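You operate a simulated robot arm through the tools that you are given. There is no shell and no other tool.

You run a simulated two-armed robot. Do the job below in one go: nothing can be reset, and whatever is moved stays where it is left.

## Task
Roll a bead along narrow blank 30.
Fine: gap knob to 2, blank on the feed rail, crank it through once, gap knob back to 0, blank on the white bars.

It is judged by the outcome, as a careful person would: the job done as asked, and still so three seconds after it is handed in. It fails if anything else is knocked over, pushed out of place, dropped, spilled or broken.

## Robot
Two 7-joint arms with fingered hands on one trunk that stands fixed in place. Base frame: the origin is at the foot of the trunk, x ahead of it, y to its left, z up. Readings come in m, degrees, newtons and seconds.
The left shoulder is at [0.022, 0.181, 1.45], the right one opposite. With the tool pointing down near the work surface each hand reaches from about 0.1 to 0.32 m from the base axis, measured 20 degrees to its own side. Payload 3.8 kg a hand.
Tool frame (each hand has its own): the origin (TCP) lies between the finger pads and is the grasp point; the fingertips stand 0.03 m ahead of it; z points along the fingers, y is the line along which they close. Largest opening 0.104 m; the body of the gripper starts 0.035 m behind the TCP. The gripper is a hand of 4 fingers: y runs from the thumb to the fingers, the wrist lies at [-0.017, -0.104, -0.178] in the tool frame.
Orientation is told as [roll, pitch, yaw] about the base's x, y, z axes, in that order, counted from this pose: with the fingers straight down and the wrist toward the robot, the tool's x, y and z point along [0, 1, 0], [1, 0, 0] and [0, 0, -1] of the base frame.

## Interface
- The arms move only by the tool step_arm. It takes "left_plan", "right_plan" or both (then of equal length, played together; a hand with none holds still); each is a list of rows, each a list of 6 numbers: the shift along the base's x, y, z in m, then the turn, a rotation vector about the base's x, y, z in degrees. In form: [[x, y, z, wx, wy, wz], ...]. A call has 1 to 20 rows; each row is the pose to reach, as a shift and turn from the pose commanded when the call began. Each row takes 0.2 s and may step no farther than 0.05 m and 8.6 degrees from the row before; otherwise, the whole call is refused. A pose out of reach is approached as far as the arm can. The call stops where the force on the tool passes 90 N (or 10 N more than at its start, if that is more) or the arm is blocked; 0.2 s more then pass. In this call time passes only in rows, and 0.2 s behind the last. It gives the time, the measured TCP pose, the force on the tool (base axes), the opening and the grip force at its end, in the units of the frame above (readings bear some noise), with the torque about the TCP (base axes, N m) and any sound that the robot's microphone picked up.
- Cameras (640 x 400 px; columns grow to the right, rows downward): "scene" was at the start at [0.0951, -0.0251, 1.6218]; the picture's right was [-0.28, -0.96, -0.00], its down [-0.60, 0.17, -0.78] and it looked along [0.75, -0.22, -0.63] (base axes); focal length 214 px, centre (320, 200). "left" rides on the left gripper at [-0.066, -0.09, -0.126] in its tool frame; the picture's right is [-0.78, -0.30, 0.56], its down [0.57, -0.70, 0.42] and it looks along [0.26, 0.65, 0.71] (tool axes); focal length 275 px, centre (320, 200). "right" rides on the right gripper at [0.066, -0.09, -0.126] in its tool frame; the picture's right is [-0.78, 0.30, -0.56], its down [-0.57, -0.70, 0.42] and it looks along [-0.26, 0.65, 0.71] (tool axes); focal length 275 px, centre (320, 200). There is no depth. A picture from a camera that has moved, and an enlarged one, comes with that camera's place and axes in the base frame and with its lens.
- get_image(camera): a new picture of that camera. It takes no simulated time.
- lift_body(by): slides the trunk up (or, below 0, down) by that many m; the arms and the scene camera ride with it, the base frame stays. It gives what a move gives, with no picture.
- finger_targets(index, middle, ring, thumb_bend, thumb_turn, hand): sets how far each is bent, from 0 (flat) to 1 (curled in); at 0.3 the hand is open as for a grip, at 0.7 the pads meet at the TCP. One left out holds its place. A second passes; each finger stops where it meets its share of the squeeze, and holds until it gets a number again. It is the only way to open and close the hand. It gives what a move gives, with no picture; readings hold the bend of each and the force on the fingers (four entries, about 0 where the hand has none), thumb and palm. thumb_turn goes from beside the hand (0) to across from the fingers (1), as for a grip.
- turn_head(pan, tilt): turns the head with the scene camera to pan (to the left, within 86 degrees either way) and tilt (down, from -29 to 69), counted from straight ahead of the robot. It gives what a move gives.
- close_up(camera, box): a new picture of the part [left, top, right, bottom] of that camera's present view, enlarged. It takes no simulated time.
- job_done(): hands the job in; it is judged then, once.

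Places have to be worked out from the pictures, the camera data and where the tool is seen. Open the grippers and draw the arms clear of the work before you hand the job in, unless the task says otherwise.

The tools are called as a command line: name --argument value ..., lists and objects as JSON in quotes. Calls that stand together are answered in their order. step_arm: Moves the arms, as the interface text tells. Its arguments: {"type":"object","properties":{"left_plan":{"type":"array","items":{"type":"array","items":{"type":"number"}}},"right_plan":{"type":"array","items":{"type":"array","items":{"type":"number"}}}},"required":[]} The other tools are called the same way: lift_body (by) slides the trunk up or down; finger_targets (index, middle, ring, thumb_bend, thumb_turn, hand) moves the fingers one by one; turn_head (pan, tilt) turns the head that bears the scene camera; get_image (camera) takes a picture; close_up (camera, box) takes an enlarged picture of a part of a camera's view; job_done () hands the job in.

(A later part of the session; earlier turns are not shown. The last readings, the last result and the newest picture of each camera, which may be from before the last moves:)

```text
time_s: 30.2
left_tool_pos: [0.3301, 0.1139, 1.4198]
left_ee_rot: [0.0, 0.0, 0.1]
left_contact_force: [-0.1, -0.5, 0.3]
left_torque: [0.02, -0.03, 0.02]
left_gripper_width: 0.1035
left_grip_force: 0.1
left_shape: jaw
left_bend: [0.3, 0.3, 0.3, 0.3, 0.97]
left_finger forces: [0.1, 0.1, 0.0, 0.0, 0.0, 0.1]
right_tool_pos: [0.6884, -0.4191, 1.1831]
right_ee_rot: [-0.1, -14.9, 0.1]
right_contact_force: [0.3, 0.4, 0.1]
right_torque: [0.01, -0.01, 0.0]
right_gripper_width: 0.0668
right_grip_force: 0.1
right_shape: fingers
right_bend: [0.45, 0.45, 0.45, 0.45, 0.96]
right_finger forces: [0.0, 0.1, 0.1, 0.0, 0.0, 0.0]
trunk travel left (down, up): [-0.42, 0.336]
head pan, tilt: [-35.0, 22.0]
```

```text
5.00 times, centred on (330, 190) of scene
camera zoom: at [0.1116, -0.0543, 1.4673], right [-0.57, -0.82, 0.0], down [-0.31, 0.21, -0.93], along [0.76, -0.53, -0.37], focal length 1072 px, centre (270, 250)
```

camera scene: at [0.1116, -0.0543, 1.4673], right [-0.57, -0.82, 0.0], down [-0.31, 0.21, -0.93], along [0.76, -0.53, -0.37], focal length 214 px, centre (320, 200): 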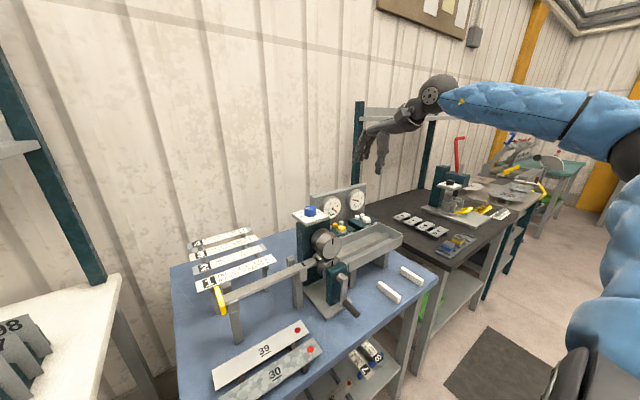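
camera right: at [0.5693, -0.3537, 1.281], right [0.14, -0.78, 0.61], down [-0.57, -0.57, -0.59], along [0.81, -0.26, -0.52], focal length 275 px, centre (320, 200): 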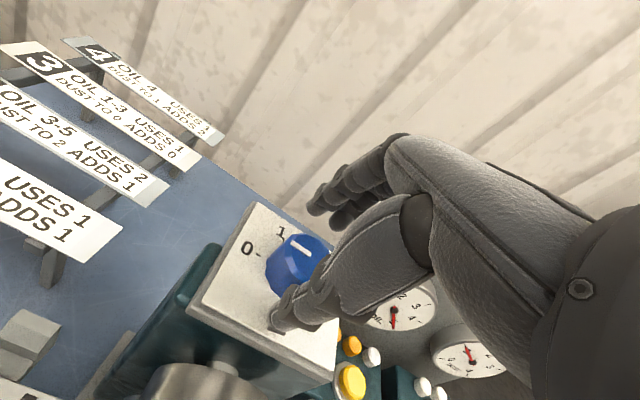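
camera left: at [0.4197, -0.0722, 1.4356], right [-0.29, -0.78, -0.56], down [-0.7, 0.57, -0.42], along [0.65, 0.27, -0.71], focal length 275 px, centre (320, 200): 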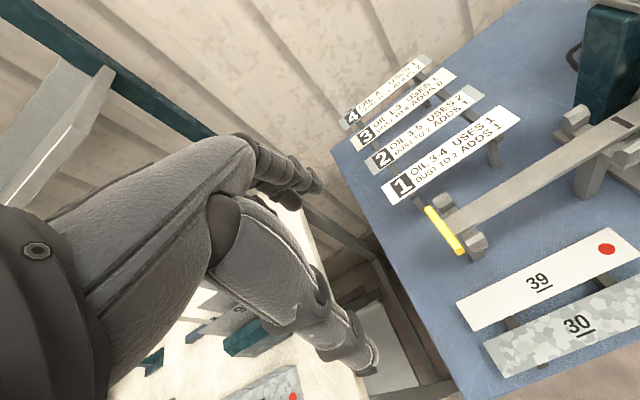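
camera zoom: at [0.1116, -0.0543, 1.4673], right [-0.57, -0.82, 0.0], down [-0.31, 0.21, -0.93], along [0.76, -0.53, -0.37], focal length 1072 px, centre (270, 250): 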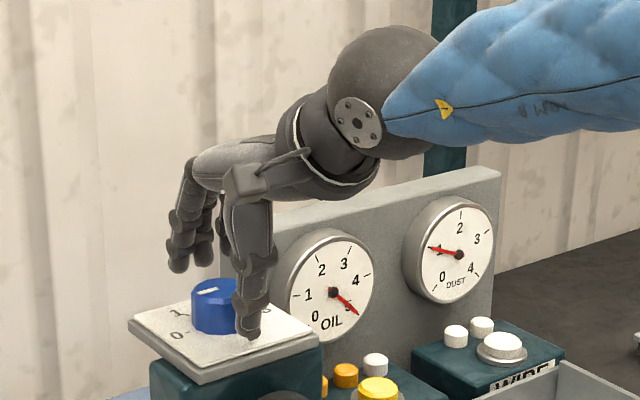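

Thumb and fingers straddle the knob, but the fingers are only a few mm below its top because of the pitch. I level the hand by 8° and reposition so that both sides overlap the knob well.

step_arm --right_plan '[[0.001, 0, 0, 0, 4, 0], [0.002, 0.0, -0.001, 0, 8, 0], [0.002, 0.0, -0.004, 0, 8, 0]]'

close_up --camera "scene" --box '[290, 160, 350, 210]'

close_up --camera "right" --box '[220, 160, 380, 340]'

```text
time_s: 31.0
left_tool_pos: [0.33, 0.1132, 1.4193]
left_ee_rot: [0.0, 0.0, 0.1]
left_contact_force: [-0.2, 0.2, -0.5]
left_torque: [-0.01, -0.03, -0.01]
left_gripper_width: 0.1036
left_grip_force: 0.1
left_shape: jaw
left_bend: [0.3, 0.3, 0.3, 0.3, 0.97]
left_finger forces: [0.0, 0.0, 0.1, 0.0, 0.1, 0.0]
right_tool_pos: [0.6918, -0.417, 1.1792]
right_ee_rot: [0.0, -7.0, 0.0]
right_contact_force: [0.7, 1.1, -0.6]
right_torque: [0.0, 0.01, -0.01]
right_gripper_width: 0.0664
right_grip_force: 0.0
right_shape: fingers
right_bend: [0.45, 0.45, 0.45, 0.45, 0.96]
right_finger forces: [0.0, 0.0, 0.0, 0.0, 0.0, 0.1]
trunk travel left (down, up): [-0.42, 0.336]
head pan, tilt: [-35.0, 22.0]
```

```text
8.00 times, centred on (320, 185) of scene
camera zoom: at [0.1114, -0.0544, 1.4673], right [-0.57, -0.82, 0.0], down [-0.31, 0.21, -0.93], along [0.76, -0.53, -0.37], focal length 1716 px, centre (320, 320)
```

zoom: 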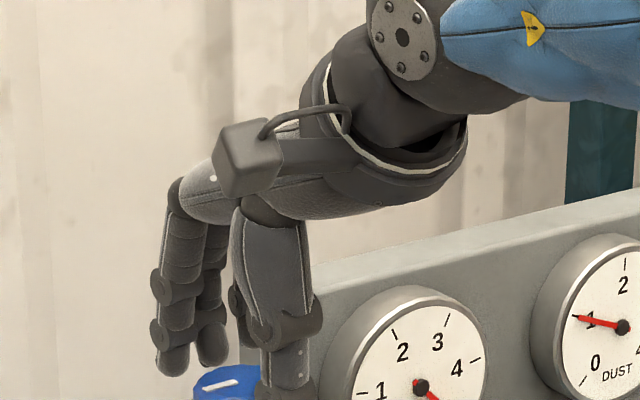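

```text
2.22 times, centred on (300, 250) of right
camera zoom: at [0.5868, -0.3531, 1.2937], right [0.23, -0.78, 0.59], down [-0.64, -0.57, -0.51], along [0.73, -0.26, -0.63], focal length 612 px, centre (364, 89)
```

zoom: 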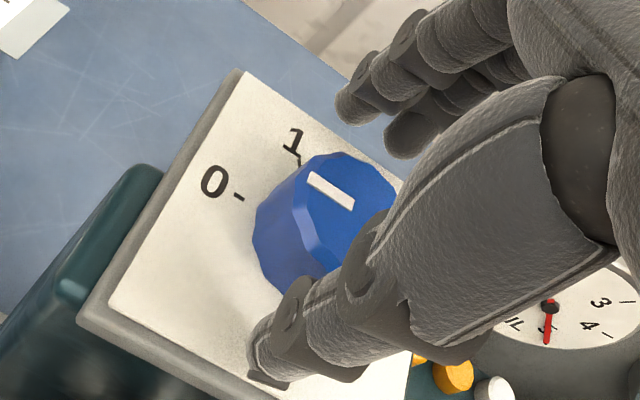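

Fingers and thumb now straddle the knob at good height. I close thumb, index and middle on it.

finger_targets --hand "right" --index 0.75 --middle 0.75 --thumb_bend 0.75

close_up --camera "right" --box '[220, 160, 380, 340]'

close_up --camera "scene" --box '[290, 175, 370, 225]'

```text
time_s: 32.0
left_tool_pos: [0.3309, 0.1143, 1.4195]
left_ee_rot: [0.0, 0.1, 0.1]
left_contact_force: [0.3, 0.3, 0.0]
left_torque: [0.0, -0.03, -0.02]
left_gripper_width: 0.1038
left_grip_force: 0.2
left_shape: jaw
left_bend: [0.3, 0.3, 0.3, 0.3, 0.97]
left_finger forces: [0.0, 0.1, 0.0, 0.1, 0.1, 0.1]
right_tool_pos: [0.6927, -0.418, 1.1795]
right_ee_rot: [0.0, -7.0, 0.1]
right_contact_force: [6.3, 1.2, 0.9]
right_torque: [0.0, -0.09, -0.02]
right_gripper_width: 0.0347
right_grip_force: 14.3
right_shape: fingers
right_bend: [0.58, 0.59, 0.45, 0.59, 0.98]
right_finger forces: [9.2, 8.3, 0.0, 0.0, 11.3, 0.0]
trunk travel left (down, up): [-0.42, 0.336]
head pan, tilt: [-35.0, 22.0]
```

```text
2.22 times, centred on (300, 250) of right
camera zoom: at [0.5879, -0.3526, 1.2936], right [0.23, -0.78, 0.59], down [-0.64, -0.57, -0.51], along [0.73, -0.26, -0.63], focal length 612 px, centre (364, 89)
```

zoom: 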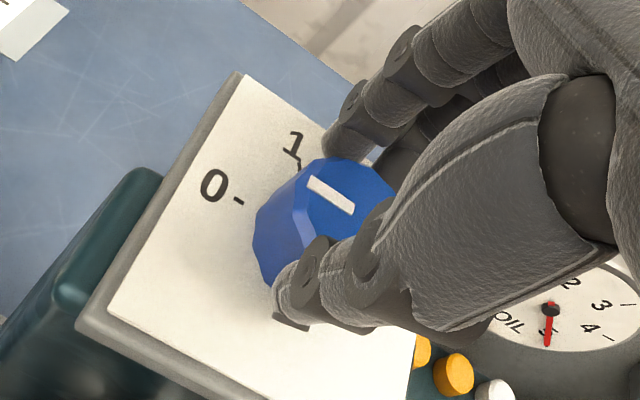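

```text
8.00 times, centred on (330, 200) of scene
camera zoom: at [0.1126, -0.0541, 1.4673], right [-0.57, -0.82, 0.0], down [-0.31, 0.21, -0.93], along [0.76, -0.53, -0.38], focal length 1716 px, centre (240, 200)
```

zoom: 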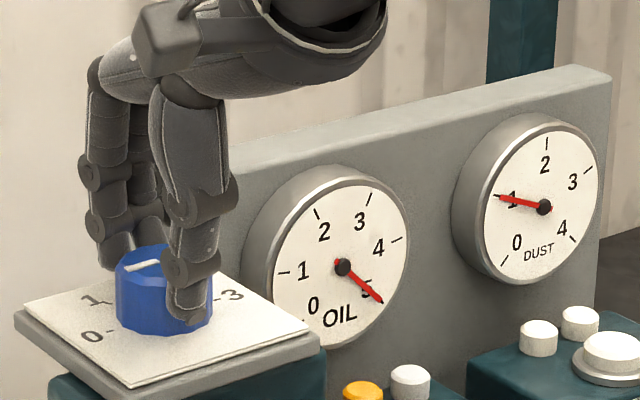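

Firm grip (about 14 N) on the knob. I rotate clockwise from above in 8° rows up to 48°.

step_arm --right_plan '[[0, 0, 0, 0, 0, -8], [0, 0, 0, 0, 0, -16], [0, 0, 0, 0, 0, -24], [0, 0, 0, 0, 0, -32], [0, 0, 0, 0, 0, -40], [0, 0, 0, 0, 0, -48]]'

close_up --camera "right" --box '[220, 160, 380, 340]'

close_up --camera "scene" --box '[290, 175, 370, 225]'

```text
time_s: 33.4
left_tool_pos: [0.331, 0.1143, 1.4184]
left_ee_rot: [-0.1, 0.1, 0.1]
left_contact_force: [0.0, -0.2, -0.2]
left_torque: [0.0, 0.0, 0.02]
left_gripper_width: 0.1039
left_grip_force: 0.0
left_shape: jaw
left_bend: [0.3, 0.3, 0.3, 0.3, 0.97]
left_finger forces: [0.0, 0.0, 0.0, 0.0, 0.1, 0.0]
right_tool_pos: [0.6931, -0.4166, 1.1799]
right_ee_rot: [0.1, -7.2, -48.0]
right_contact_force: [11.3, 1.3, 2.5]
right_torque: [0.1, -0.21, 0.01]
right_gripper_width: 0.0348
right_grip_force: 15.1
right_shape: fingers
right_bend: [0.57, 0.59, 0.45, 0.6, 0.97]
right_finger forces: [10.4, 6.8, 0.0, 0.0, 12.4, 0.0]
trunk travel left (down, up): [-0.42, 0.336]
head pan, tilt: [-35.0, 22.0]
```

```text
2.22 times, centred on (300, 250) of right
camera zoom: at [0.6724, -0.2964, 1.2935], right [-0.43, -0.69, 0.59], down [-0.86, 0.1, -0.51], along [0.29, -0.72, -0.63], focal length 612 px, centre (364, 89)
```

zoom: 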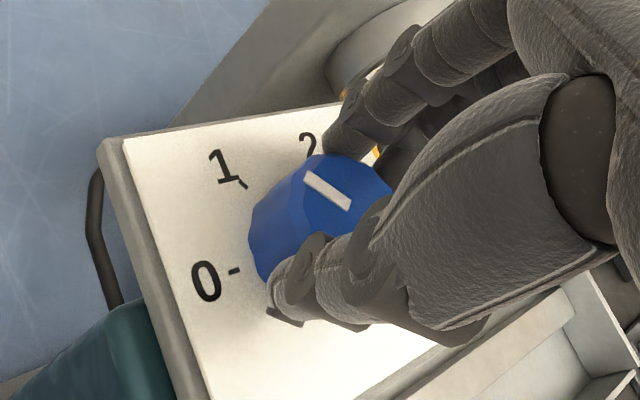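

```text
8.00 times, centred on (330, 200) of scene
camera zoom: at [0.1132, -0.0535, 1.4672], right [-0.57, -0.82, 0.0], down [-0.31, 0.21, -0.93], along [0.76, -0.53, -0.38], focal length 1716 px, centre (240, 200)
```

zoom: 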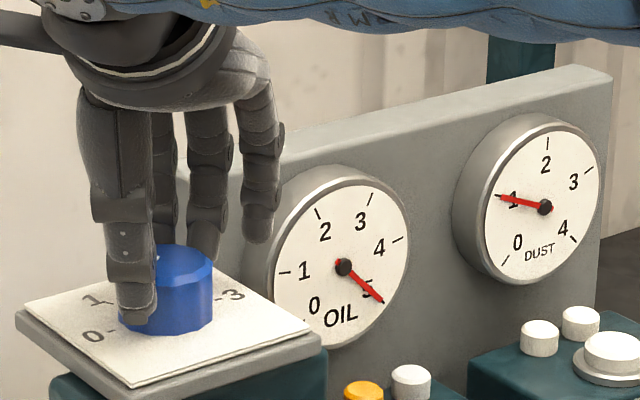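

The knob turned with the hand, pointer now near 1. I release, swing the hand back to yaw 0 around the knob, and regrip.

finger_targets --hand "right" --index 0.45 --middle 0.45 --thumb_bend 0.45

step_arm --right_plan '[[0, 0, 0, 0, 0, 8], [0, 0, 0, 0, 0, 16], [0, 0, 0, 0, 0, 24], [0, 0, 0, 0, 0, 32], [0, 0, 0, 0, 0, 40], [0, 0, 0, 0, 0, 48]]'

close_up --camera "right" --box '[220, 160, 380, 340]'

close_up --camera "scene" --box '[290, 175, 370, 225]'

```text
time_s: 34.4
left_tool_pos: [0.3306, 0.1131, 1.4194]
left_ee_rot: [0.0, 0.0, 0.1]
left_contact_force: [0.0, -0.8, -0.4]
left_torque: [-0.04, 0.01, -0.01]
left_gripper_width: 0.1035
left_grip_force: 0.1
left_shape: jaw
left_bend: [0.3, 0.3, 0.3, 0.3, 0.97]
left_finger forces: [0.0, 0.0, 0.0, 0.0, 0.0, 0.1]
right_tool_pos: [0.6901, -0.4184, 1.1791]
right_ee_rot: [-0.1, -7.0, -47.9]
right_contact_force: [0.9, 0.2, 0.7]
right_torque: [0.03, 0.03, 0.01]
right_gripper_width: 0.0662
right_grip_force: 0.0
right_shape: fingers
right_bend: [0.45, 0.45, 0.45, 0.45, 0.96]
right_finger forces: [0.1, 0.1, 0.1, 0.0, 0.0, 0.0]
trunk travel left (down, up): [-0.42, 0.336]
head pan, tilt: [-35.0, 22.0]
```

```text
time_s: 35.8
left_tool_pos: [0.3306, 0.1131, 1.4199]
left_ee_rot: [0.0, -0.1, 0.2]
left_contact_force: [-0.6, -0.1, -0.4]
left_torque: [-0.01, -0.01, 0.0]
left_gripper_width: 0.1038
left_grip_force: 0.0
left_shape: jaw
left_bend: [0.3, 0.3, 0.3, 0.3, 0.97]
left_finger forces: [0.0, 0.0, 0.0, 0.0, 0.0, 0.0]
right_tool_pos: [0.6918, -0.419, 1.1794]
right_ee_rot: [0.1, -7.1, 0.1]
right_contact_force: [0.3, -0.2, 0.3]
right_torque: [0.0, -0.01, -0.02]
right_gripper_width: 0.0663
right_grip_force: 0.1
right_shape: fingers
right_bend: [0.45, 0.45, 0.45, 0.45, 0.96]
right_finger forces: [0.0, 0.1, 0.0, 0.1, 0.0, 0.0]
trunk travel left (down, up): [-0.42, 0.336]
head pan, tilt: [-35.0, 22.0]
```

```text
2.22 times, centred on (300, 250) of right
camera zoom: at [0.5866, -0.3537, 1.2932], right [0.23, -0.78, 0.59], down [-0.64, -0.57, -0.51], along [0.73, -0.26, -0.63], focal length 612 px, centre (364, 89)
```

zoom: 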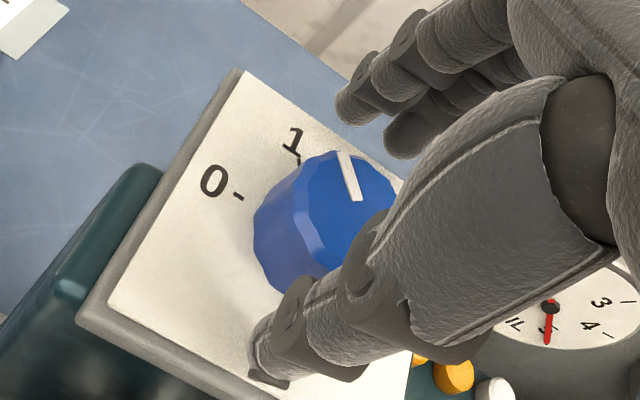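

```text
8.00 times, centred on (330, 200) of scene
camera zoom: at [0.1117, -0.0548, 1.4673], right [-0.57, -0.82, 0.0], down [-0.31, 0.22, -0.93], along [0.76, -0.53, -0.38], focal length 1716 px, centre (240, 200)
```

zoom: 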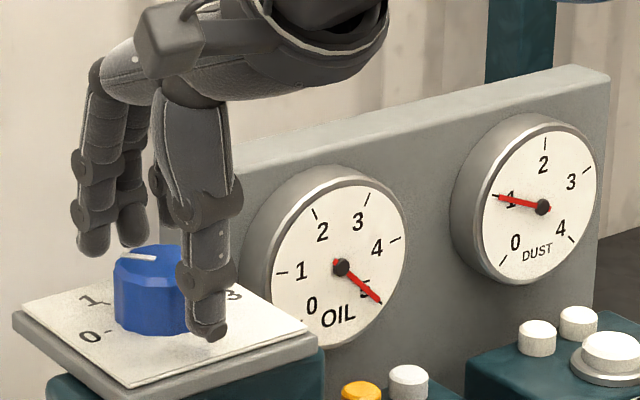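

Pointer now at about 50° (just short of 1). I regrip and turn another 48°.

finger_targets --hand "right" --index 0.75 --middle 0.75 --thumb_bend 0.75

step_arm --right_plan '[[0, 0, 0, 0, 0, -8], [0, 0, 0, 0, 0, -16], [0, 0, 0, 0, 0, -24], [0, 0, 0, 0, 0, -32], [0, 0, 0, 0, 0, -40], [0, 0, 0, 0, 0, -48]]'

finger_targets --hand "right" --index 0.45 --middle 0.45 --thumb_bend 0.45

step_arm --right_plan '[[0, 0, 0, 0, 0, 8], [0, 0, 0, 0, 0, 16], [0, 0, 0, 0, 0, 24], [0, 0, 0, 0, 0, 32], [0, 0, 0, 0, 0, 40], [0, 0, 0, 0, 0, 48]]'

close_up --camera "right" --box '[220, 160, 380, 340]'

close_up --camera "scene" --box '[290, 175, 370, 225]'

```text
time_s: 36.8
left_tool_pos: [0.3311, 0.1143, 1.4202]
left_ee_rot: [-0.1, 0.1, 0.1]
left_contact_force: [0.2, -0.2, -0.2]
left_torque: [0.0, 0.01, -0.02]
left_gripper_width: 0.1038
left_grip_force: 0.0
left_shape: jaw
left_bend: [0.3, 0.3, 0.3, 0.3, 0.97]
left_finger forces: [0.0, 0.1, 0.1, 0.0, 0.0, 0.0]
right_tool_pos: [0.6933, -0.4177, 1.1797]
right_ee_rot: [-0.1, -7.0, 0.1]
right_contact_force: [6.2, 0.3, 2.5]
right_torque: [0.05, -0.11, -0.02]
right_gripper_width: 0.0339
right_grip_force: 16.6
right_shape: fingers
right_bend: [0.58, 0.58, 0.45, 0.6, 0.98]
right_finger forces: [9.3, 9.9, 0.1, 0.1, 12.8, 0.0]
trunk travel left (down, up): [-0.42, 0.336]
head pan, tilt: [-35.0, 22.0]
```

```text
time_s: 38.2
left_tool_pos: [0.3322, 0.1155, 1.4183]
left_ee_rot: [-0.2, 0.1, 0.1]
left_contact_force: [-0.3, 0.8, 0.6]
left_torque: [0.01, -0.02, 0.03]
left_gripper_width: 0.1037
left_grip_force: 0.1
left_shape: jaw
left_bend: [0.3, 0.3, 0.3, 0.3, 0.97]
left_finger forces: [0.1, 0.1, 0.0, 0.0, 0.1, 0.0]
right_tool_pos: [0.6938, -0.4175, 1.1809]
right_ee_rot: [0.0, -6.9, -48.0]
right_contact_force: [9.7, 3.0, 0.7]
right_torque: [0.15, -0.17, 0.03]
right_gripper_width: 0.0344
right_grip_force: 15.9
right_shape: fingers
right_bend: [0.57, 0.58, 0.45, 0.6, 0.96]
right_finger forces: [10.2, 7.7, 0.1, 0.0, 13.8, 0.0]
trunk travel left (down, up): [-0.42, 0.336]
head pan, tilt: [-35.0, 22.0]
```

```text
time_s: 39.2
left_tool_pos: [0.3297, 0.115, 1.4193]
left_ee_rot: [0.1, -0.1, 0.1]
left_contact_force: [0.6, 0.2, -0.1]
left_torque: [0.02, -0.03, 0.04]
left_gripper_width: 0.1036
left_grip_force: 0.0
left_shape: jaw
left_bend: [0.3, 0.3, 0.3, 0.3, 0.97]
left_finger forces: [0.0, 0.0, 0.0, 0.1, 0.0, 0.0]
right_tool_pos: [0.6918, -0.4187, 1.1801]
right_ee_rot: [0.0, -6.9, -47.9]
right_contact_force: [-0.3, 0.0, -0.5]
right_torque: [0.02, 0.0, -0.01]
right_gripper_width: 0.0663
right_grip_force: 0.1
right_shape: fingers
right_bend: [0.45, 0.45, 0.45, 0.45, 0.96]
right_finger forces: [0.0, 0.1, 0.0, 0.0, 0.0, 0.0]
trunk travel left (down, up): [-0.42, 0.336]
head pan, tilt: [-35.0, 22.0]
```

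```text
time_s: 40.6
left_tool_pos: [0.3304, 0.1133, 1.4195]
left_ee_rot: [0.0, 0.0, 0.1]
left_contact_force: [0.4, 0.0, -0.7]
left_torque: [0.02, 0.01, 0.0]
left_gripper_width: 0.1035
left_grip_force: 0.1
left_shape: jaw
left_bend: [0.3, 0.3, 0.3, 0.3, 0.97]
left_finger forces: [0.1, 0.0, 0.0, 0.0, 0.0, 0.0]
right_tool_pos: [0.6915, -0.4198, 1.1792]
right_ee_rot: [0.1, -7.1, 0.1]
right_contact_force: [-0.1, 0.4, -0.4]
right_torque: [-0.07, -0.02, 0.0]
right_gripper_width: 0.0662
right_grip_force: 0.0
right_shape: fingers
right_bend: [0.45, 0.45, 0.45, 0.45, 0.96]
right_finger forces: [0.0, 0.1, 0.0, 0.0, 0.0, 0.2]
trunk travel left (down, up): [-0.42, 0.336]
head pan, tilt: [-35.0, 22.0]
```

```text
2.22 times, centred on (300, 250) of right
camera zoom: at [0.5867, -0.3546, 1.2935], right [0.23, -0.78, 0.59], down [-0.64, -0.57, -0.51], along [0.73, -0.26, -0.63], focal length 612 px, centre (364, 89)
```

zoom: 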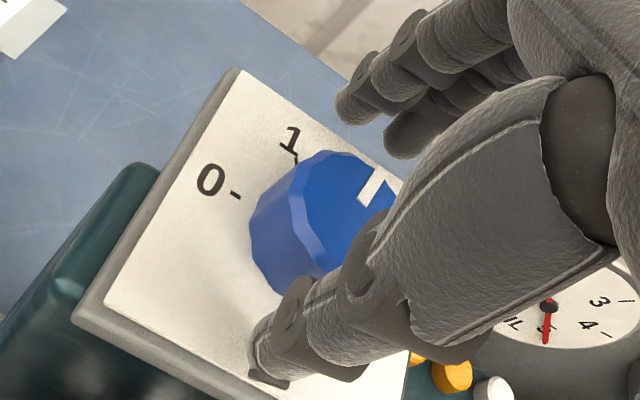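

```text
8.00 times, centred on (330, 200) of scene
camera zoom: at [0.1117, -0.0548, 1.4673], right [-0.57, -0.82, 0.0], down [-0.31, 0.22, -0.93], along [0.76, -0.53, -0.38], focal length 1716 px, centre (240, 200)
```

zoom: 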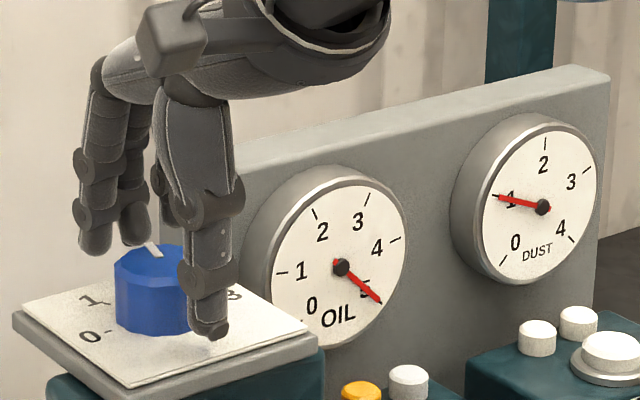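

Pointer is at roughly 100°; position 2 is at 120°. I regrip and turn 20° more, then release and look.

finger_targets --hand "right" --index 0.75 --middle 0.75 --thumb_bend 0.75

step_arm --right_plan '[[0, 0, 0, 0, 0, -7], [0, 0, 0, 0, 0, -14], [0, 0, 0, 0, 0, -20]]'

finger_targets --hand "right" --index 0.45 --middle 0.45 --thumb_bend 0.45

step_arm --right_plan '[[0, 0, 0.03, 0, 0, 0], [0, 0, 0.06, 0, 0, 0], [-0.01, 0, 0.1, 0, 0, 0]]'

get_image --camera "right"

close_up --camera "scene" --box '[290, 175, 370, 225]'

```text
time_s: 41.6
left_tool_pos: [0.33, 0.1146, 1.4192]
left_ee_rot: [-0.1, 0.1, 0.1]
left_contact_force: [0.1, -0.9, -0.4]
left_torque: [-0.03, -0.03, -0.01]
left_gripper_width: 0.1035
left_grip_force: 0.2
left_shape: jaw
left_bend: [0.3, 0.3, 0.3, 0.3, 0.97]
left_finger forces: [0.0, 0.0, 0.0, 0.0, 0.0, 0.0]
right_tool_pos: [0.6914, -0.4194, 1.1803]
right_ee_rot: [0.1, -7.1, 0.0]
right_contact_force: [6.8, -0.2, 3.5]
right_torque: [-0.02, -0.12, 0.05]
right_gripper_width: 0.0351
right_grip_force: 14.9
right_shape: fingers
right_bend: [0.57, 0.59, 0.45, 0.59, 0.98]
right_finger forces: [9.2, 9.1, 0.0, 0.0, 11.6, 0.0]
trunk travel left (down, up): [-0.42, 0.336]
head pan, tilt: [-35.0, 22.0]
```

```text
time_s: 42.4
left_tool_pos: [0.3316, 0.1142, 1.4202]
left_ee_rot: [0.0, 0.2, 0.1]
left_contact_force: [-0.2, 0.1, 0.0]
left_torque: [-0.02, 0.04, -0.05]
left_gripper_width: 0.1037
left_grip_force: 0.0
left_shape: jaw
left_bend: [0.3, 0.3, 0.3, 0.3, 0.97]
left_finger forces: [0.0, 0.0, 0.0, 0.0, 0.0, 0.0]
right_tool_pos: [0.692, -0.4179, 1.1783]
right_ee_rot: [-0.1, -7.0, -20.0]
right_contact_force: [8.0, 1.0, 3.2]
right_torque: [-0.01, -0.19, 0.06]
right_gripper_width: 0.0358
right_grip_force: 14.7
right_shape: fingers
right_bend: [0.57, 0.59, 0.45, 0.6, 0.98]
right_finger forces: [10.3, 8.5, 0.0, 0.1, 10.8, 0.0]
trunk travel left (down, up): [-0.42, 0.336]
head pan, tilt: [-35.0, 22.0]
```

```text
time_s: 43.4
left_tool_pos: [0.3303, 0.1146, 1.4189]
left_ee_rot: [0.0, 0.0, 0.1]
left_contact_force: [-0.8, 0.4, -1.0]
left_torque: [-0.01, -0.03, -0.01]
left_gripper_width: 0.1037
left_grip_force: 0.0
left_shape: jaw
left_bend: [0.3, 0.3, 0.3, 0.3, 0.97]
left_finger forces: [0.1, 0.0, 0.0, 0.1, 0.0, 0.0]
right_tool_pos: [0.6922, -0.4185, 1.1793]
right_ee_rot: [0.0, -7.1, -19.9]
right_contact_force: [0.2, -0.2, 0.6]
right_torque: [-0.05, 0.03, 0.02]
right_gripper_width: 0.0663
right_grip_force: 0.0
right_shape: fingers
right_bend: [0.45, 0.45, 0.45, 0.45, 0.96]
right_finger forces: [0.0, 0.0, 0.1, 0.0, 0.1, 0.1]
trunk travel left (down, up): [-0.42, 0.336]
head pan, tilt: [-35.0, 22.0]
```

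```text
time_s: 44.2
left_tool_pos: [0.3282, 0.1144, 1.4194]
left_ee_rot: [0.0, -0.1, 0.2]
left_contact_force: [-0.5, 0.4, 0.8]
left_torque: [0.02, -0.01, -0.01]
left_gripper_width: 0.1038
left_grip_force: 0.1
left_shape: jaw
left_bend: [0.3, 0.3, 0.3, 0.3, 0.97]
left_finger forces: [0.0, 0.1, 0.0, 0.0, 0.1, 0.1]
right_tool_pos: [0.6792, -0.4159, 1.2815]
right_ee_rot: [0.1, -7.2, -20.0]
right_contact_force: [-0.3, -0.9, -0.6]
right_torque: [-0.02, -0.01, -0.03]
right_gripper_width: 0.0664
right_grip_force: 0.0
right_shape: fingers
right_bend: [0.45, 0.45, 0.45, 0.45, 0.96]
right_finger forces: [0.0, 0.1, 0.1, 0.0, 0.0, 0.0]
trunk travel left (down, up): [-0.42, 0.336]
head pan, tilt: [-35.0, 22.0]
```

```text
taken
camera right: at [0.6025, -0.3199, 1.3953], right [-0.05, -0.81, 0.59], down [-0.8, -0.32, -0.51], along [0.6, -0.5, -0.63], focal length 275 px, centre (320, 200)
```

right: 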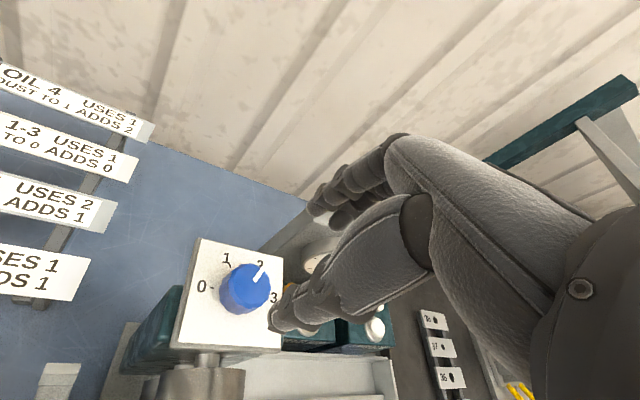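

```text
8.00 times, centred on (330, 200) of scene
camera zoom: at [0.1101, -0.0537, 1.4675], right [-0.57, -0.82, 0.0], down [-0.31, 0.21, -0.93], along [0.76, -0.53, -0.37], focal length 1716 px, centre (240, 200)
```

zoom: 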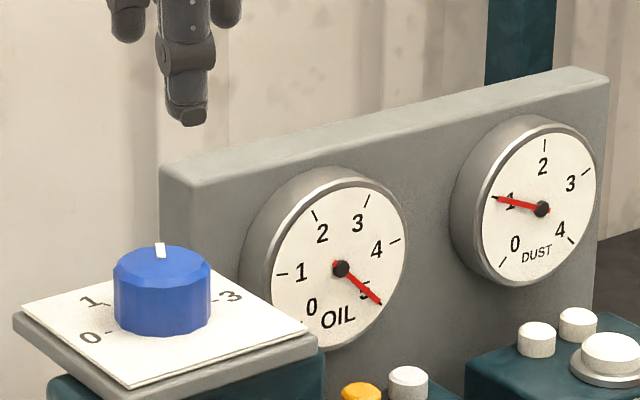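

The pointer seems at 2. I zoom to check the angle exactly.

close_up --camera "right" --box '[170, 230, 300, 360]'

```text
3.08 times, centred on (235, 295) of right
camera zoom: at [0.6025, -0.3199, 1.3953], right [-0.05, -0.81, 0.59], down [-0.8, -0.32, -0.51], along [0.6, -0.5, -0.63], focal length 847 px, centre (582, -92)
```

zoom: 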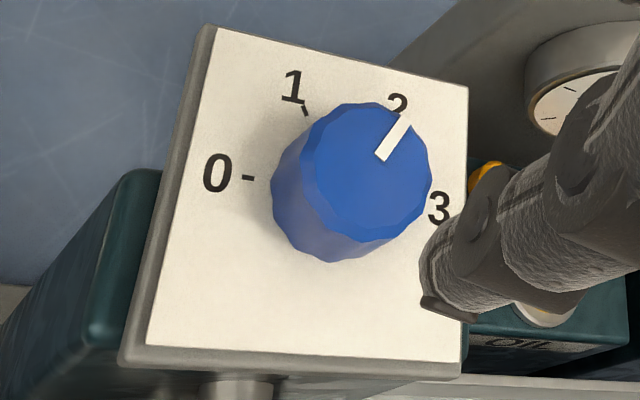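

The pointer measures about 115°, a touch short of 2 (120°). I go back down, grip and nudge it 5° more.

step_arm --right_plan '[[0.01, 0, -0.04, 0, 0, 0], [0.01, 0, -0.08, 0, 0, 0], [0.01, 0, -0.1, 0, 0, 0]]'

finger_targets --hand "right" --index 0.75 --middle 0.75 --thumb_bend 0.75

step_arm --right_plan '[[0, 0, 0, 0, 0, -3], [0, 0, 0, 0, 0, -5]]'

finger_targets --hand "right" --index 0.45 --middle 0.45 --thumb_bend 0.45

step_arm --right_plan '[[0, 0, 0.03, 0, 0, 0], [0, 0, 0.06, 0, 0, 0], [-0.01, 0, 0.1, 0, 0, 0]]'

close_up --camera "right" --box '[170, 230, 300, 360]'

```text
time_s: 45.0
left_tool_pos: [0.3299, 0.115, 1.4187]
left_ee_rot: [0.0, 0.2, 0.2]
left_contact_force: [0.1, -0.2, -0.1]
left_torque: [-0.01, 0.01, -0.03]
left_gripper_width: 0.1037
left_grip_force: 0.0
left_shape: jaw
left_bend: [0.3, 0.3, 0.3, 0.3, 0.97]
left_finger forces: [0.0, 0.1, 0.0, 0.0, 0.0, 0.1]
right_tool_pos: [0.6911, -0.4199, 1.1788]
right_ee_rot: [0.0, -6.9, -19.9]
right_contact_force: [0.1, -0.2, -0.5]
right_torque: [0.01, -0.01, -0.01]
right_gripper_width: 0.0663
right_grip_force: 0.0
right_shape: fingers
right_bend: [0.45, 0.45, 0.45, 0.45, 0.96]
right_finger forces: [0.1, 0.0, 0.0, 0.0, 0.0, 0.0]
trunk travel left (down, up): [-0.42, 0.336]
head pan, tilt: [-35.0, 22.0]
```

```text
time_s: 46.0
left_tool_pos: [0.3308, 0.1143, 1.4183]
left_ee_rot: [-0.1, 0.1, 0.2]
left_contact_force: [-0.1, -0.8, 0.0]
left_torque: [-0.01, -0.03, 0.02]
left_gripper_width: 0.1039
left_grip_force: 0.0
left_shape: jaw
left_bend: [0.3, 0.3, 0.3, 0.3, 0.97]
left_finger forces: [0.0, 0.0, 0.0, 0.1, 0.1, 0.0]
right_tool_pos: [0.6916, -0.4205, 1.1787]
right_ee_rot: [0.0, -7.1, -19.8]
right_contact_force: [4.7, -2.7, 1.7]
right_torque: [-0.02, -0.07, -0.01]
right_gripper_width: 0.0366
right_grip_force: 15.3
right_shape: fingers
right_bend: [0.56, 0.6, 0.45, 0.59, 0.98]
right_finger forces: [9.4, 9.1, 0.1, 0.1, 12.8, 0.1]
trunk travel left (down, up): [-0.42, 0.336]
head pan, tilt: [-35.0, 22.0]
```

```text
time_s: 46.6
left_tool_pos: [0.3297, 0.1134, 1.4203]
left_ee_rot: [0.0, 0.1, 0.0]
left_contact_force: [0.5, -0.6, -0.3]
left_torque: [0.0, -0.01, -0.01]
left_gripper_width: 0.1038
left_grip_force: 0.1
left_shape: jaw
left_bend: [0.3, 0.3, 0.3, 0.3, 0.97]
left_finger forces: [0.1, 0.1, 0.0, 0.0, 0.0, 0.0]
right_tool_pos: [0.6919, -0.4196, 1.1788]
right_ee_rot: [0.0, -7.0, -24.9]
right_contact_force: [4.7, -2.3, 2.1]
right_torque: [-0.03, -0.06, 0.03]
right_gripper_width: 0.0366
right_grip_force: 15.8
right_shape: fingers
right_bend: [0.56, 0.6, 0.45, 0.59, 0.98]
right_finger forces: [9.0, 9.4, 0.0, 0.1, 13.2, 0.0]
trunk travel left (down, up): [-0.42, 0.336]
head pan, tilt: [-35.0, 22.0]
```

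```text
time_s: 47.6
left_tool_pos: [0.3286, 0.1148, 1.4205]
left_ee_rot: [0.0, 0.0, 0.1]
left_contact_force: [0.6, -0.4, 0.6]
left_torque: [-0.01, 0.03, 0.03]
left_gripper_width: 0.1037
left_grip_force: 0.1
left_shape: jaw
left_bend: [0.3, 0.3, 0.3, 0.3, 0.97]
left_finger forces: [0.0, 0.0, 0.0, 0.0, 0.0, 0.0]
right_tool_pos: [0.691, -0.4192, 1.1791]
right_ee_rot: [0.0, -7.0, -24.9]
right_contact_force: [0.0, 0.0, -0.1]
right_torque: [-0.02, 0.01, 0.02]
right_gripper_width: 0.0662
right_grip_force: 0.1
right_shape: fingers
right_bend: [0.45, 0.45, 0.45, 0.45, 0.96]
right_finger forces: [0.0, 0.0, 0.1, 0.0, 0.0, 0.0]
trunk travel left (down, up): [-0.42, 0.336]
head pan, tilt: [-35.0, 22.0]
```

```text
time_s: 48.4
left_tool_pos: [0.3286, 0.1137, 1.4195]
left_ee_rot: [-0.2, 0.0, 0.1]
left_contact_force: [-0.7, 0.1, 0.1]
left_torque: [-0.04, -0.01, 0.0]
left_gripper_width: 0.1036
left_grip_force: 0.0
left_shape: jaw
left_bend: [0.3, 0.3, 0.3, 0.3, 0.97]
left_finger forces: [0.1, 0.0, 0.1, 0.1, 0.0, 0.1]
right_tool_pos: [0.6775, -0.418, 1.2808]
right_ee_rot: [0.1, -7.1, -25.0]
right_contact_force: [0.2, -0.6, 0.4]
right_torque: [-0.02, 0.0, 0.03]
right_gripper_width: 0.0663
right_grip_force: 0.1
right_shape: fingers
right_bend: [0.45, 0.45, 0.45, 0.45, 0.96]
right_finger forces: [0.1, 0.0, 0.1, 0.1, 0.0, 0.0]
trunk travel left (down, up): [-0.42, 0.336]
head pan, tilt: [-35.0, 22.0]
```

```text
3.08 times, centred on (235, 295) of right
camera zoom: at [0.6109, -0.3152, 1.3944], right [-0.12, -0.8, 0.59], down [-0.83, -0.25, -0.51], along [0.55, -0.55, -0.63], focal length 847 px, centre (582, -92)
```

zoom: 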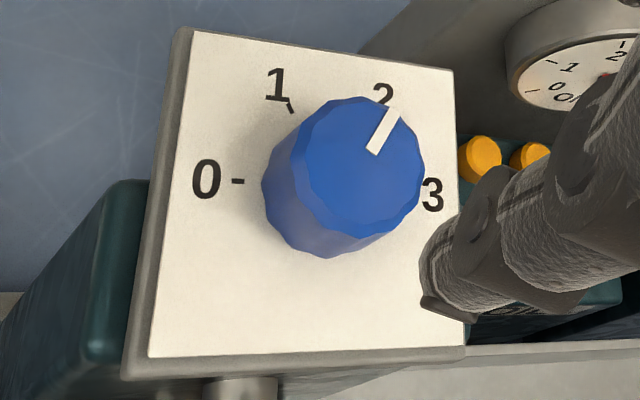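

The knob stands at 2 (≈118-120°). Now the blank: I straighten the hand to point down and bring it back over the front of the bench above blank 30, staying high.

step_arm --right_plan '[[-0.03, 0.01, 0.01, 0, 0, 6], [-0.06, 0.03, 0.01, 0, 0, 12], [-0.09, 0.05, 0.01, 0, 0, 18], [-0.12, 0.08, 0.01, 0, 0, 25]]'

step_arm --right_plan '[[-0.03, 0.035, 0, 0, 3.5, 0], [-0.055, 0.075, 0, 0, 7, 0], [-0.08, 0.115, 0, 0, 7, 0], [-0.105, 0.155, 0, 0, 7, 0], [-0.115, 0.185, -0.02, 0, 7, 0]]'

turn_head --pan -20 --tilt 40

get_image --camera "scene"

get_image --camera "right"

```text
time_s: 49.4
left_tool_pos: [0.3279, 0.1147, 1.4201]
left_ee_rot: [0.0, 0.0, 0.1]
left_contact_force: [-0.2, -0.7, 0.3]
left_torque: [0.0, 0.03, 0.0]
left_gripper_width: 0.1035
left_grip_force: 0.1
left_shape: jaw
left_bend: [0.3, 0.3, 0.3, 0.3, 0.97]
left_finger forces: [0.0, 0.0, 0.0, 0.0, 0.0, 0.0]
right_tool_pos: [0.5597, -0.3386, 1.2902]
right_ee_rot: [-0.1, -7.0, 0.2]
right_contact_force: [0.0, -0.5, 0.7]
right_torque: [0.02, -0.01, 0.04]
right_gripper_width: 0.0663
right_grip_force: 0.1
right_shape: fingers
right_bend: [0.45, 0.45, 0.45, 0.45, 0.96]
right_finger forces: [0.1, 0.0, 0.0, 0.0, 0.1, 0.1]
trunk travel left (down, up): [-0.42, 0.336]
head pan, tilt: [-35.0, 22.0]
```

```text
time_s: 50.6
left_tool_pos: [0.3314, 0.1155, 1.4205]
left_ee_rot: [0.0, 0.2, 0.0]
left_contact_force: [0.3, -0.1, 0.3]
left_torque: [0.02, 0.05, 0.01]
left_gripper_width: 0.1039
left_grip_force: 0.0
left_shape: jaw
left_bend: [0.3, 0.3, 0.3, 0.3, 0.97]
left_finger forces: [0.0, 0.0, 0.0, 0.1, 0.0, 0.1]
right_tool_pos: [0.4461, -0.1531, 1.2693]
right_ee_rot: [0.0, 0.0, 0.0]
right_contact_force: [0.2, -0.7, 0.0]
right_torque: [0.01, 0.03, 0.02]
right_gripper_width: 0.0663
right_grip_force: 0.1
right_shape: fingers
right_bend: [0.45, 0.45, 0.45, 0.45, 0.96]
right_finger forces: [0.0, 0.1, 0.1, 0.0, 0.0, 0.1]
trunk travel left (down, up): [-0.42, 0.336]
head pan, tilt: [-35.0, 22.0]
```

```text
time_s: 51.4
left_tool_pos: [0.3293, 0.114, 1.4191]
left_ee_rot: [-0.1, 0.0, 0.1]
left_contact_force: [-0.1, 0.2, -0.3]
left_torque: [0.02, 0.0, 0.0]
left_gripper_width: 0.1036
left_grip_force: 0.0
left_shape: jaw
left_bend: [0.3, 0.3, 0.3, 0.3, 0.97]
left_finger forces: [0.1, 0.0, 0.0, 0.1, 0.1, 0.0]
right_tool_pos: [0.447, -0.1528, 1.2706]
right_ee_rot: [-0.1, 0.0, 0.1]
right_contact_force: [-0.3, -0.6, -0.1]
right_torque: [-0.03, -0.01, 0.0]
right_gripper_width: 0.0662
right_grip_force: 0.0
right_shape: fingers
right_bend: [0.45, 0.45, 0.45, 0.45, 0.96]
right_finger forces: [0.0, 0.0, 0.0, 0.0, 0.1, 0.1]
trunk travel left (down, up): [-0.42, 0.336]
head pan, tilt: [-20.0, 40.0]
```

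```text
taken
camera scene: at [0.1154, -0.0301, 1.4392], right [-0.34, -0.94, 0.0], down [-0.6, 0.22, -0.77], along [0.72, -0.26, -0.64], focal length 214 px, centre (320, 200)
```

scene: 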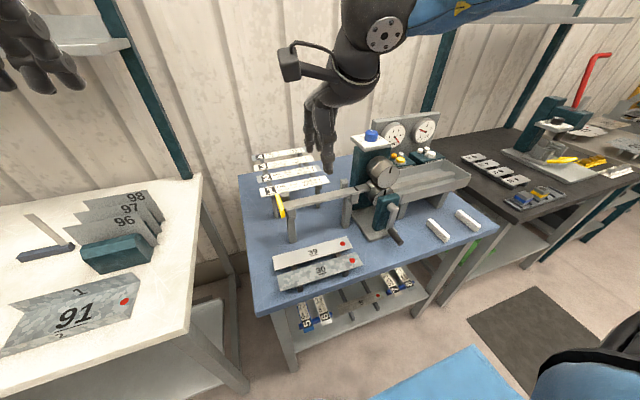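

```text
taken
camera right: at [0.3565, -0.0878, 1.3959], right [0.3, -0.78, 0.56], down [-0.7, -0.57, -0.42], along [0.65, -0.26, -0.71], focal length 275 px, centre (320, 200)
```

right: 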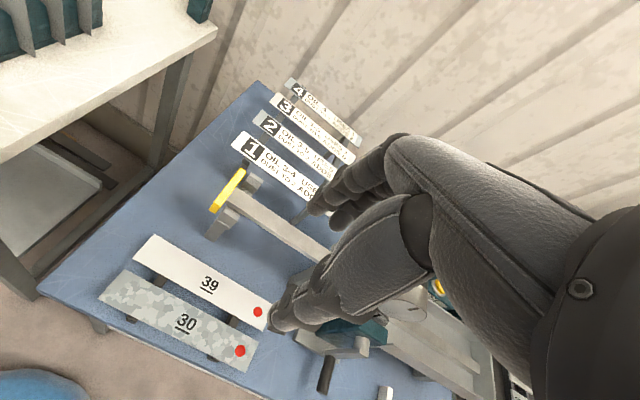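

The hand is over the front of the bench. I zoom on the blanks from both cameras to fix their edges.

close_up --camera "right" --box '[90, 220, 280, 380]'

close_up --camera "scene" --box '[260, 220, 380, 300]'

close_up --camera "scene" --box '[260, 160, 420, 260]'

```text
2.50 times, centred on (185, 300) of right
camera zoom: at [0.3565, -0.0878, 1.3959], right [0.3, -0.78, 0.56], down [-0.7, -0.57, -0.42], along [0.65, -0.26, -0.71], focal length 688 px, centre (658, -50)
```

zoom: 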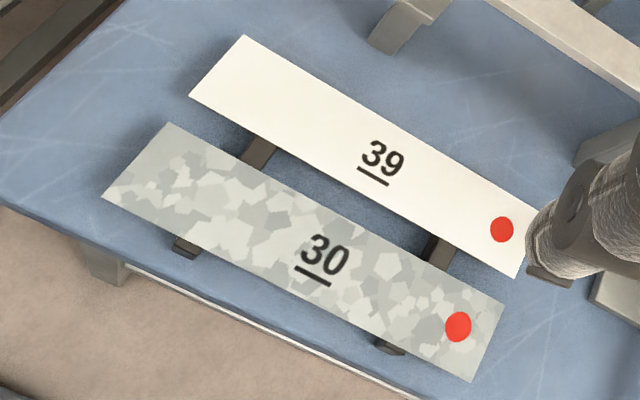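

```text
5.00 times, centred on (320, 260) of scene
camera zoom: at [0.1154, -0.0301, 1.4392], right [-0.34, -0.94, 0.0], down [-0.6, 0.22, -0.77], along [0.72, -0.26, -0.64], focal length 1072 px, centre (320, -100)
```

zoom: 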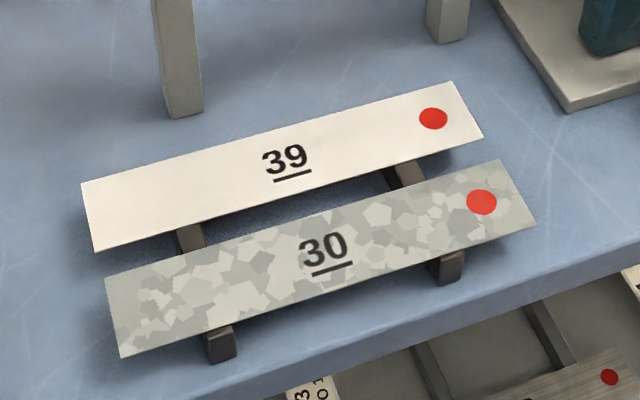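

```text
4.00 times, centred on (340, 210) of scene
camera zoom: at [0.1154, -0.0301, 1.4392], right [-0.34, -0.94, 0.0], down [-0.6, 0.22, -0.77], along [0.72, -0.26, -0.64], focal length 858 px, centre (240, 160)
```

zoom: 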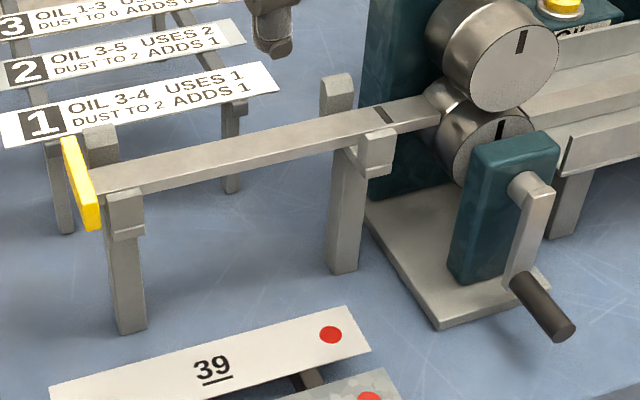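

Blank 30 spans x 0.417-0.4665, y -0.027 to -0.279, z≈0.878; blank 39 begins at x≈0.4865 and the bench top is near z 0.853. I narrow the hand slightly and lower it to 7 cm above the blank.

finger_targets --hand "right" --index 0.46 --middle 0.46 --ring 0.46 --thumb_bend 0.46

step_arm --right_plan '[[-0.004, 0.003, -0.045, 0, 0, 0], [-0.008, 0.005, -0.09, 0, 0, 0], [-0.008, 0.005, -0.135, 0, 0, 0], [-0.008, 0.005, -0.18, 0, 0, 0], [-0.008, 0.005, -0.225, 0, 0, 0], [-0.008, 0.005, -0.27, 0, 0, 0], [-0.008, 0.005, -0.31, 0, 0, 0]]'

get_image --camera "right"

close_up --camera "scene" --box '[260, 180, 380, 300]'

```text
time_s: 52.4
left_tool_pos: [0.3291, 0.1148, 1.4185]
left_ee_rot: [0.0, 0.0, 0.1]
left_contact_force: [0.0, -0.2, 0.7]
left_torque: [0.0, 0.02, 0.0]
left_gripper_width: 0.1039
left_grip_force: 0.0
left_shape: jaw
left_bend: [0.3, 0.3, 0.3, 0.3, 0.97]
left_finger forces: [0.0, 0.0, 0.0, 0.0, 0.0, 0.0]
right_tool_pos: [0.4472, -0.1531, 1.2701]
right_ee_rot: [0.0, 0.0, 0.1]
right_contact_force: [0.7, 0.0, 0.4]
right_torque: [-0.02, 0.01, -0.01]
right_gripper_width: 0.0648
right_grip_force: 0.1
right_shape: fingers
right_bend: [0.46, 0.46, 0.46, 0.46, 0.96]
right_finger forces: [0.1, 0.1, 0.0, 0.0, 0.1, 0.0]
trunk travel left (down, up): [-0.42, 0.336]
head pan, tilt: [-20.0, 40.0]
```

```text
time_s: 54.0
left_tool_pos: [0.3297, 0.1137, 1.4193]
left_ee_rot: [0.0, 0.0, 0.1]
left_contact_force: [-0.6, -0.4, -0.2]
left_torque: [-0.02, -0.02, 0.0]
left_gripper_width: 0.1039
left_grip_force: 0.0
left_shape: jaw
left_bend: [0.3, 0.3, 0.3, 0.3, 0.97]
left_finger forces: [0.2, 0.0, 0.0, 0.0, 0.0, 0.0]
right_tool_pos: [0.4367, -0.165, 0.9752]
right_ee_rot: [0.2, 0.0, 0.2]
right_contact_force: [0.4, -0.3, -0.1]
right_torque: [0.01, 0.01, 0.03]
right_gripper_width: 0.0645
right_grip_force: 0.1
right_shape: fingers
right_bend: [0.46, 0.46, 0.46, 0.46, 0.96]
right_finger forces: [0.1, 0.1, 0.0, 0.0, 0.0, 0.0]
right hand out of reach, approached as far as the arm can: row 7
trunk travel left (down, up): [-0.42, 0.336]
head pan, tilt: [-20.0, 40.0]
```

```text
taken
camera right: at [0.3466, -0.1009, 1.1018], right [0.3, -0.78, 0.56], down [-0.7, -0.57, -0.43], along [0.65, -0.26, -0.71], focal length 275 px, centre (320, 200)
```

right: 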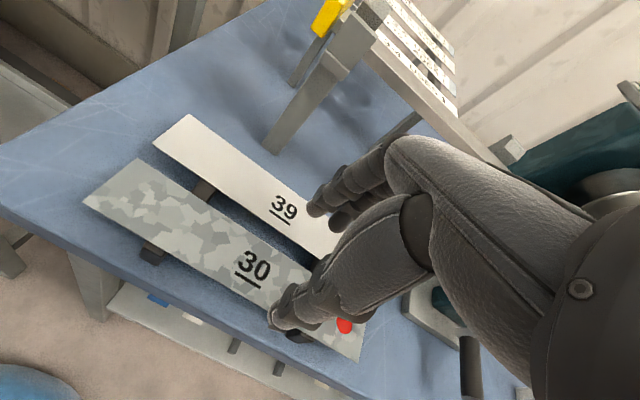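

```text
3.33 times, centred on (320, 240) of scene
camera zoom: at [0.1149, -0.0304, 1.4392], right [-0.34, -0.94, 0.0], down [-0.6, 0.22, -0.77], along [0.72, -0.26, -0.64], focal length 715 px, centre (320, 67)
```

zoom: 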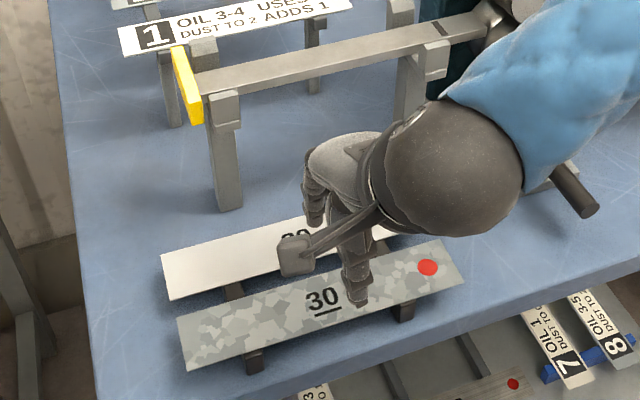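

The arm bottoms out at z≈0.975 at this trunk height. I raise the hand 0.2 m and lower the trunk 0.2 m, so the hand keeps its height and can then go lower.

step_arm --right_plan '[[0, 0.005, 0.05, 0, 0, 0], [0, 0.01, 0.1, 0, 0, 0], [0, 0.015, 0.15, 0, 0, 0], [0, 0.015, 0.2, 0, 0, 0]]'

lift_body --by -0.2

get_image --camera "right"

get_image --camera "scene"

```text
refused: row 1 steps farther than a row can; nothing moved
```

```text
time_s: 55.3
left_tool_pos: [0.3321, 0.1138, 1.3101]
left_ee_rot: [0.0, 0.3, 0.2]
left_contact_force: [-0.7, 0.2, 0.1]
left_torque: [0.0, 0.05, 0.02]
left_gripper_width: 0.1037
left_grip_force: 0.1
left_shape: jaw
left_bend: [0.3, 0.3, 0.3, 0.3, 0.97]
left_finger forces: [0.1, 0.0, 0.1, 0.0, 0.1, 0.0]
right_tool_pos: [0.4487, -0.1649, 0.8805]
right_ee_rot: [0.4, -2.5, -0.3]
right_contact_force: [-6.8, -3.6, 25.3]
right_torque: [-0.26, 0.45, -0.07]
right_gripper_width: 0.0714
right_grip_force: 12.8
right_shape: fingers
right_bend: [0.46, 0.49, 0.46, 0.41, 0.97]
right_finger forces: [0.6, 12.4, 0.1, 0.0, 12.8, 0.0]
trunk travel left (down, up): [-0.313, 0.443]
head pan, tilt: [-20.0, 40.0]
stopped: the force on the tool passed its limit at 115 N (the readings are from after the stop); the commanded pose is now the measured one
```

```text
taken
camera right: at [0.3536, -0.0999, 1.0028], right [0.27, -0.78, 0.56], down [-0.68, -0.57, -0.46], along [0.68, -0.26, -0.69], focal length 275 px, centre (320, 200)
```

right: 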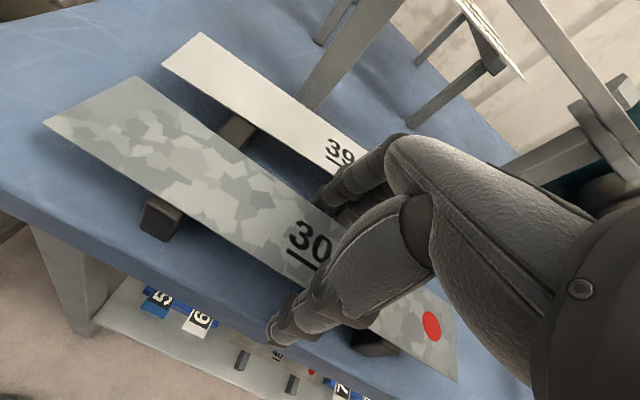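

```text
taken
camera scene: at [0.1467, -0.03, 1.3303], right [-0.34, -0.94, 0.0], down [-0.6, 0.22, -0.77], along [0.72, -0.26, -0.64], focal length 214 px, centre (320, 200)
```

scene: 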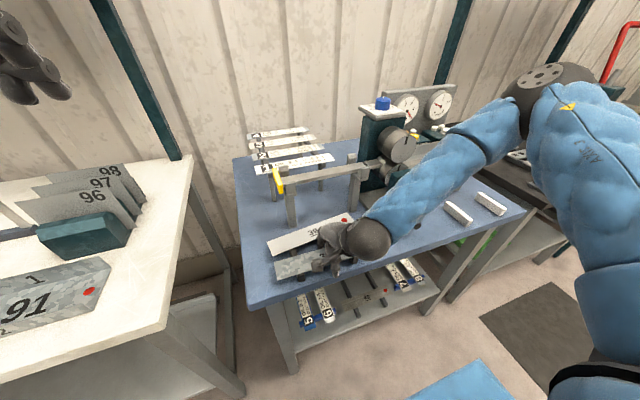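

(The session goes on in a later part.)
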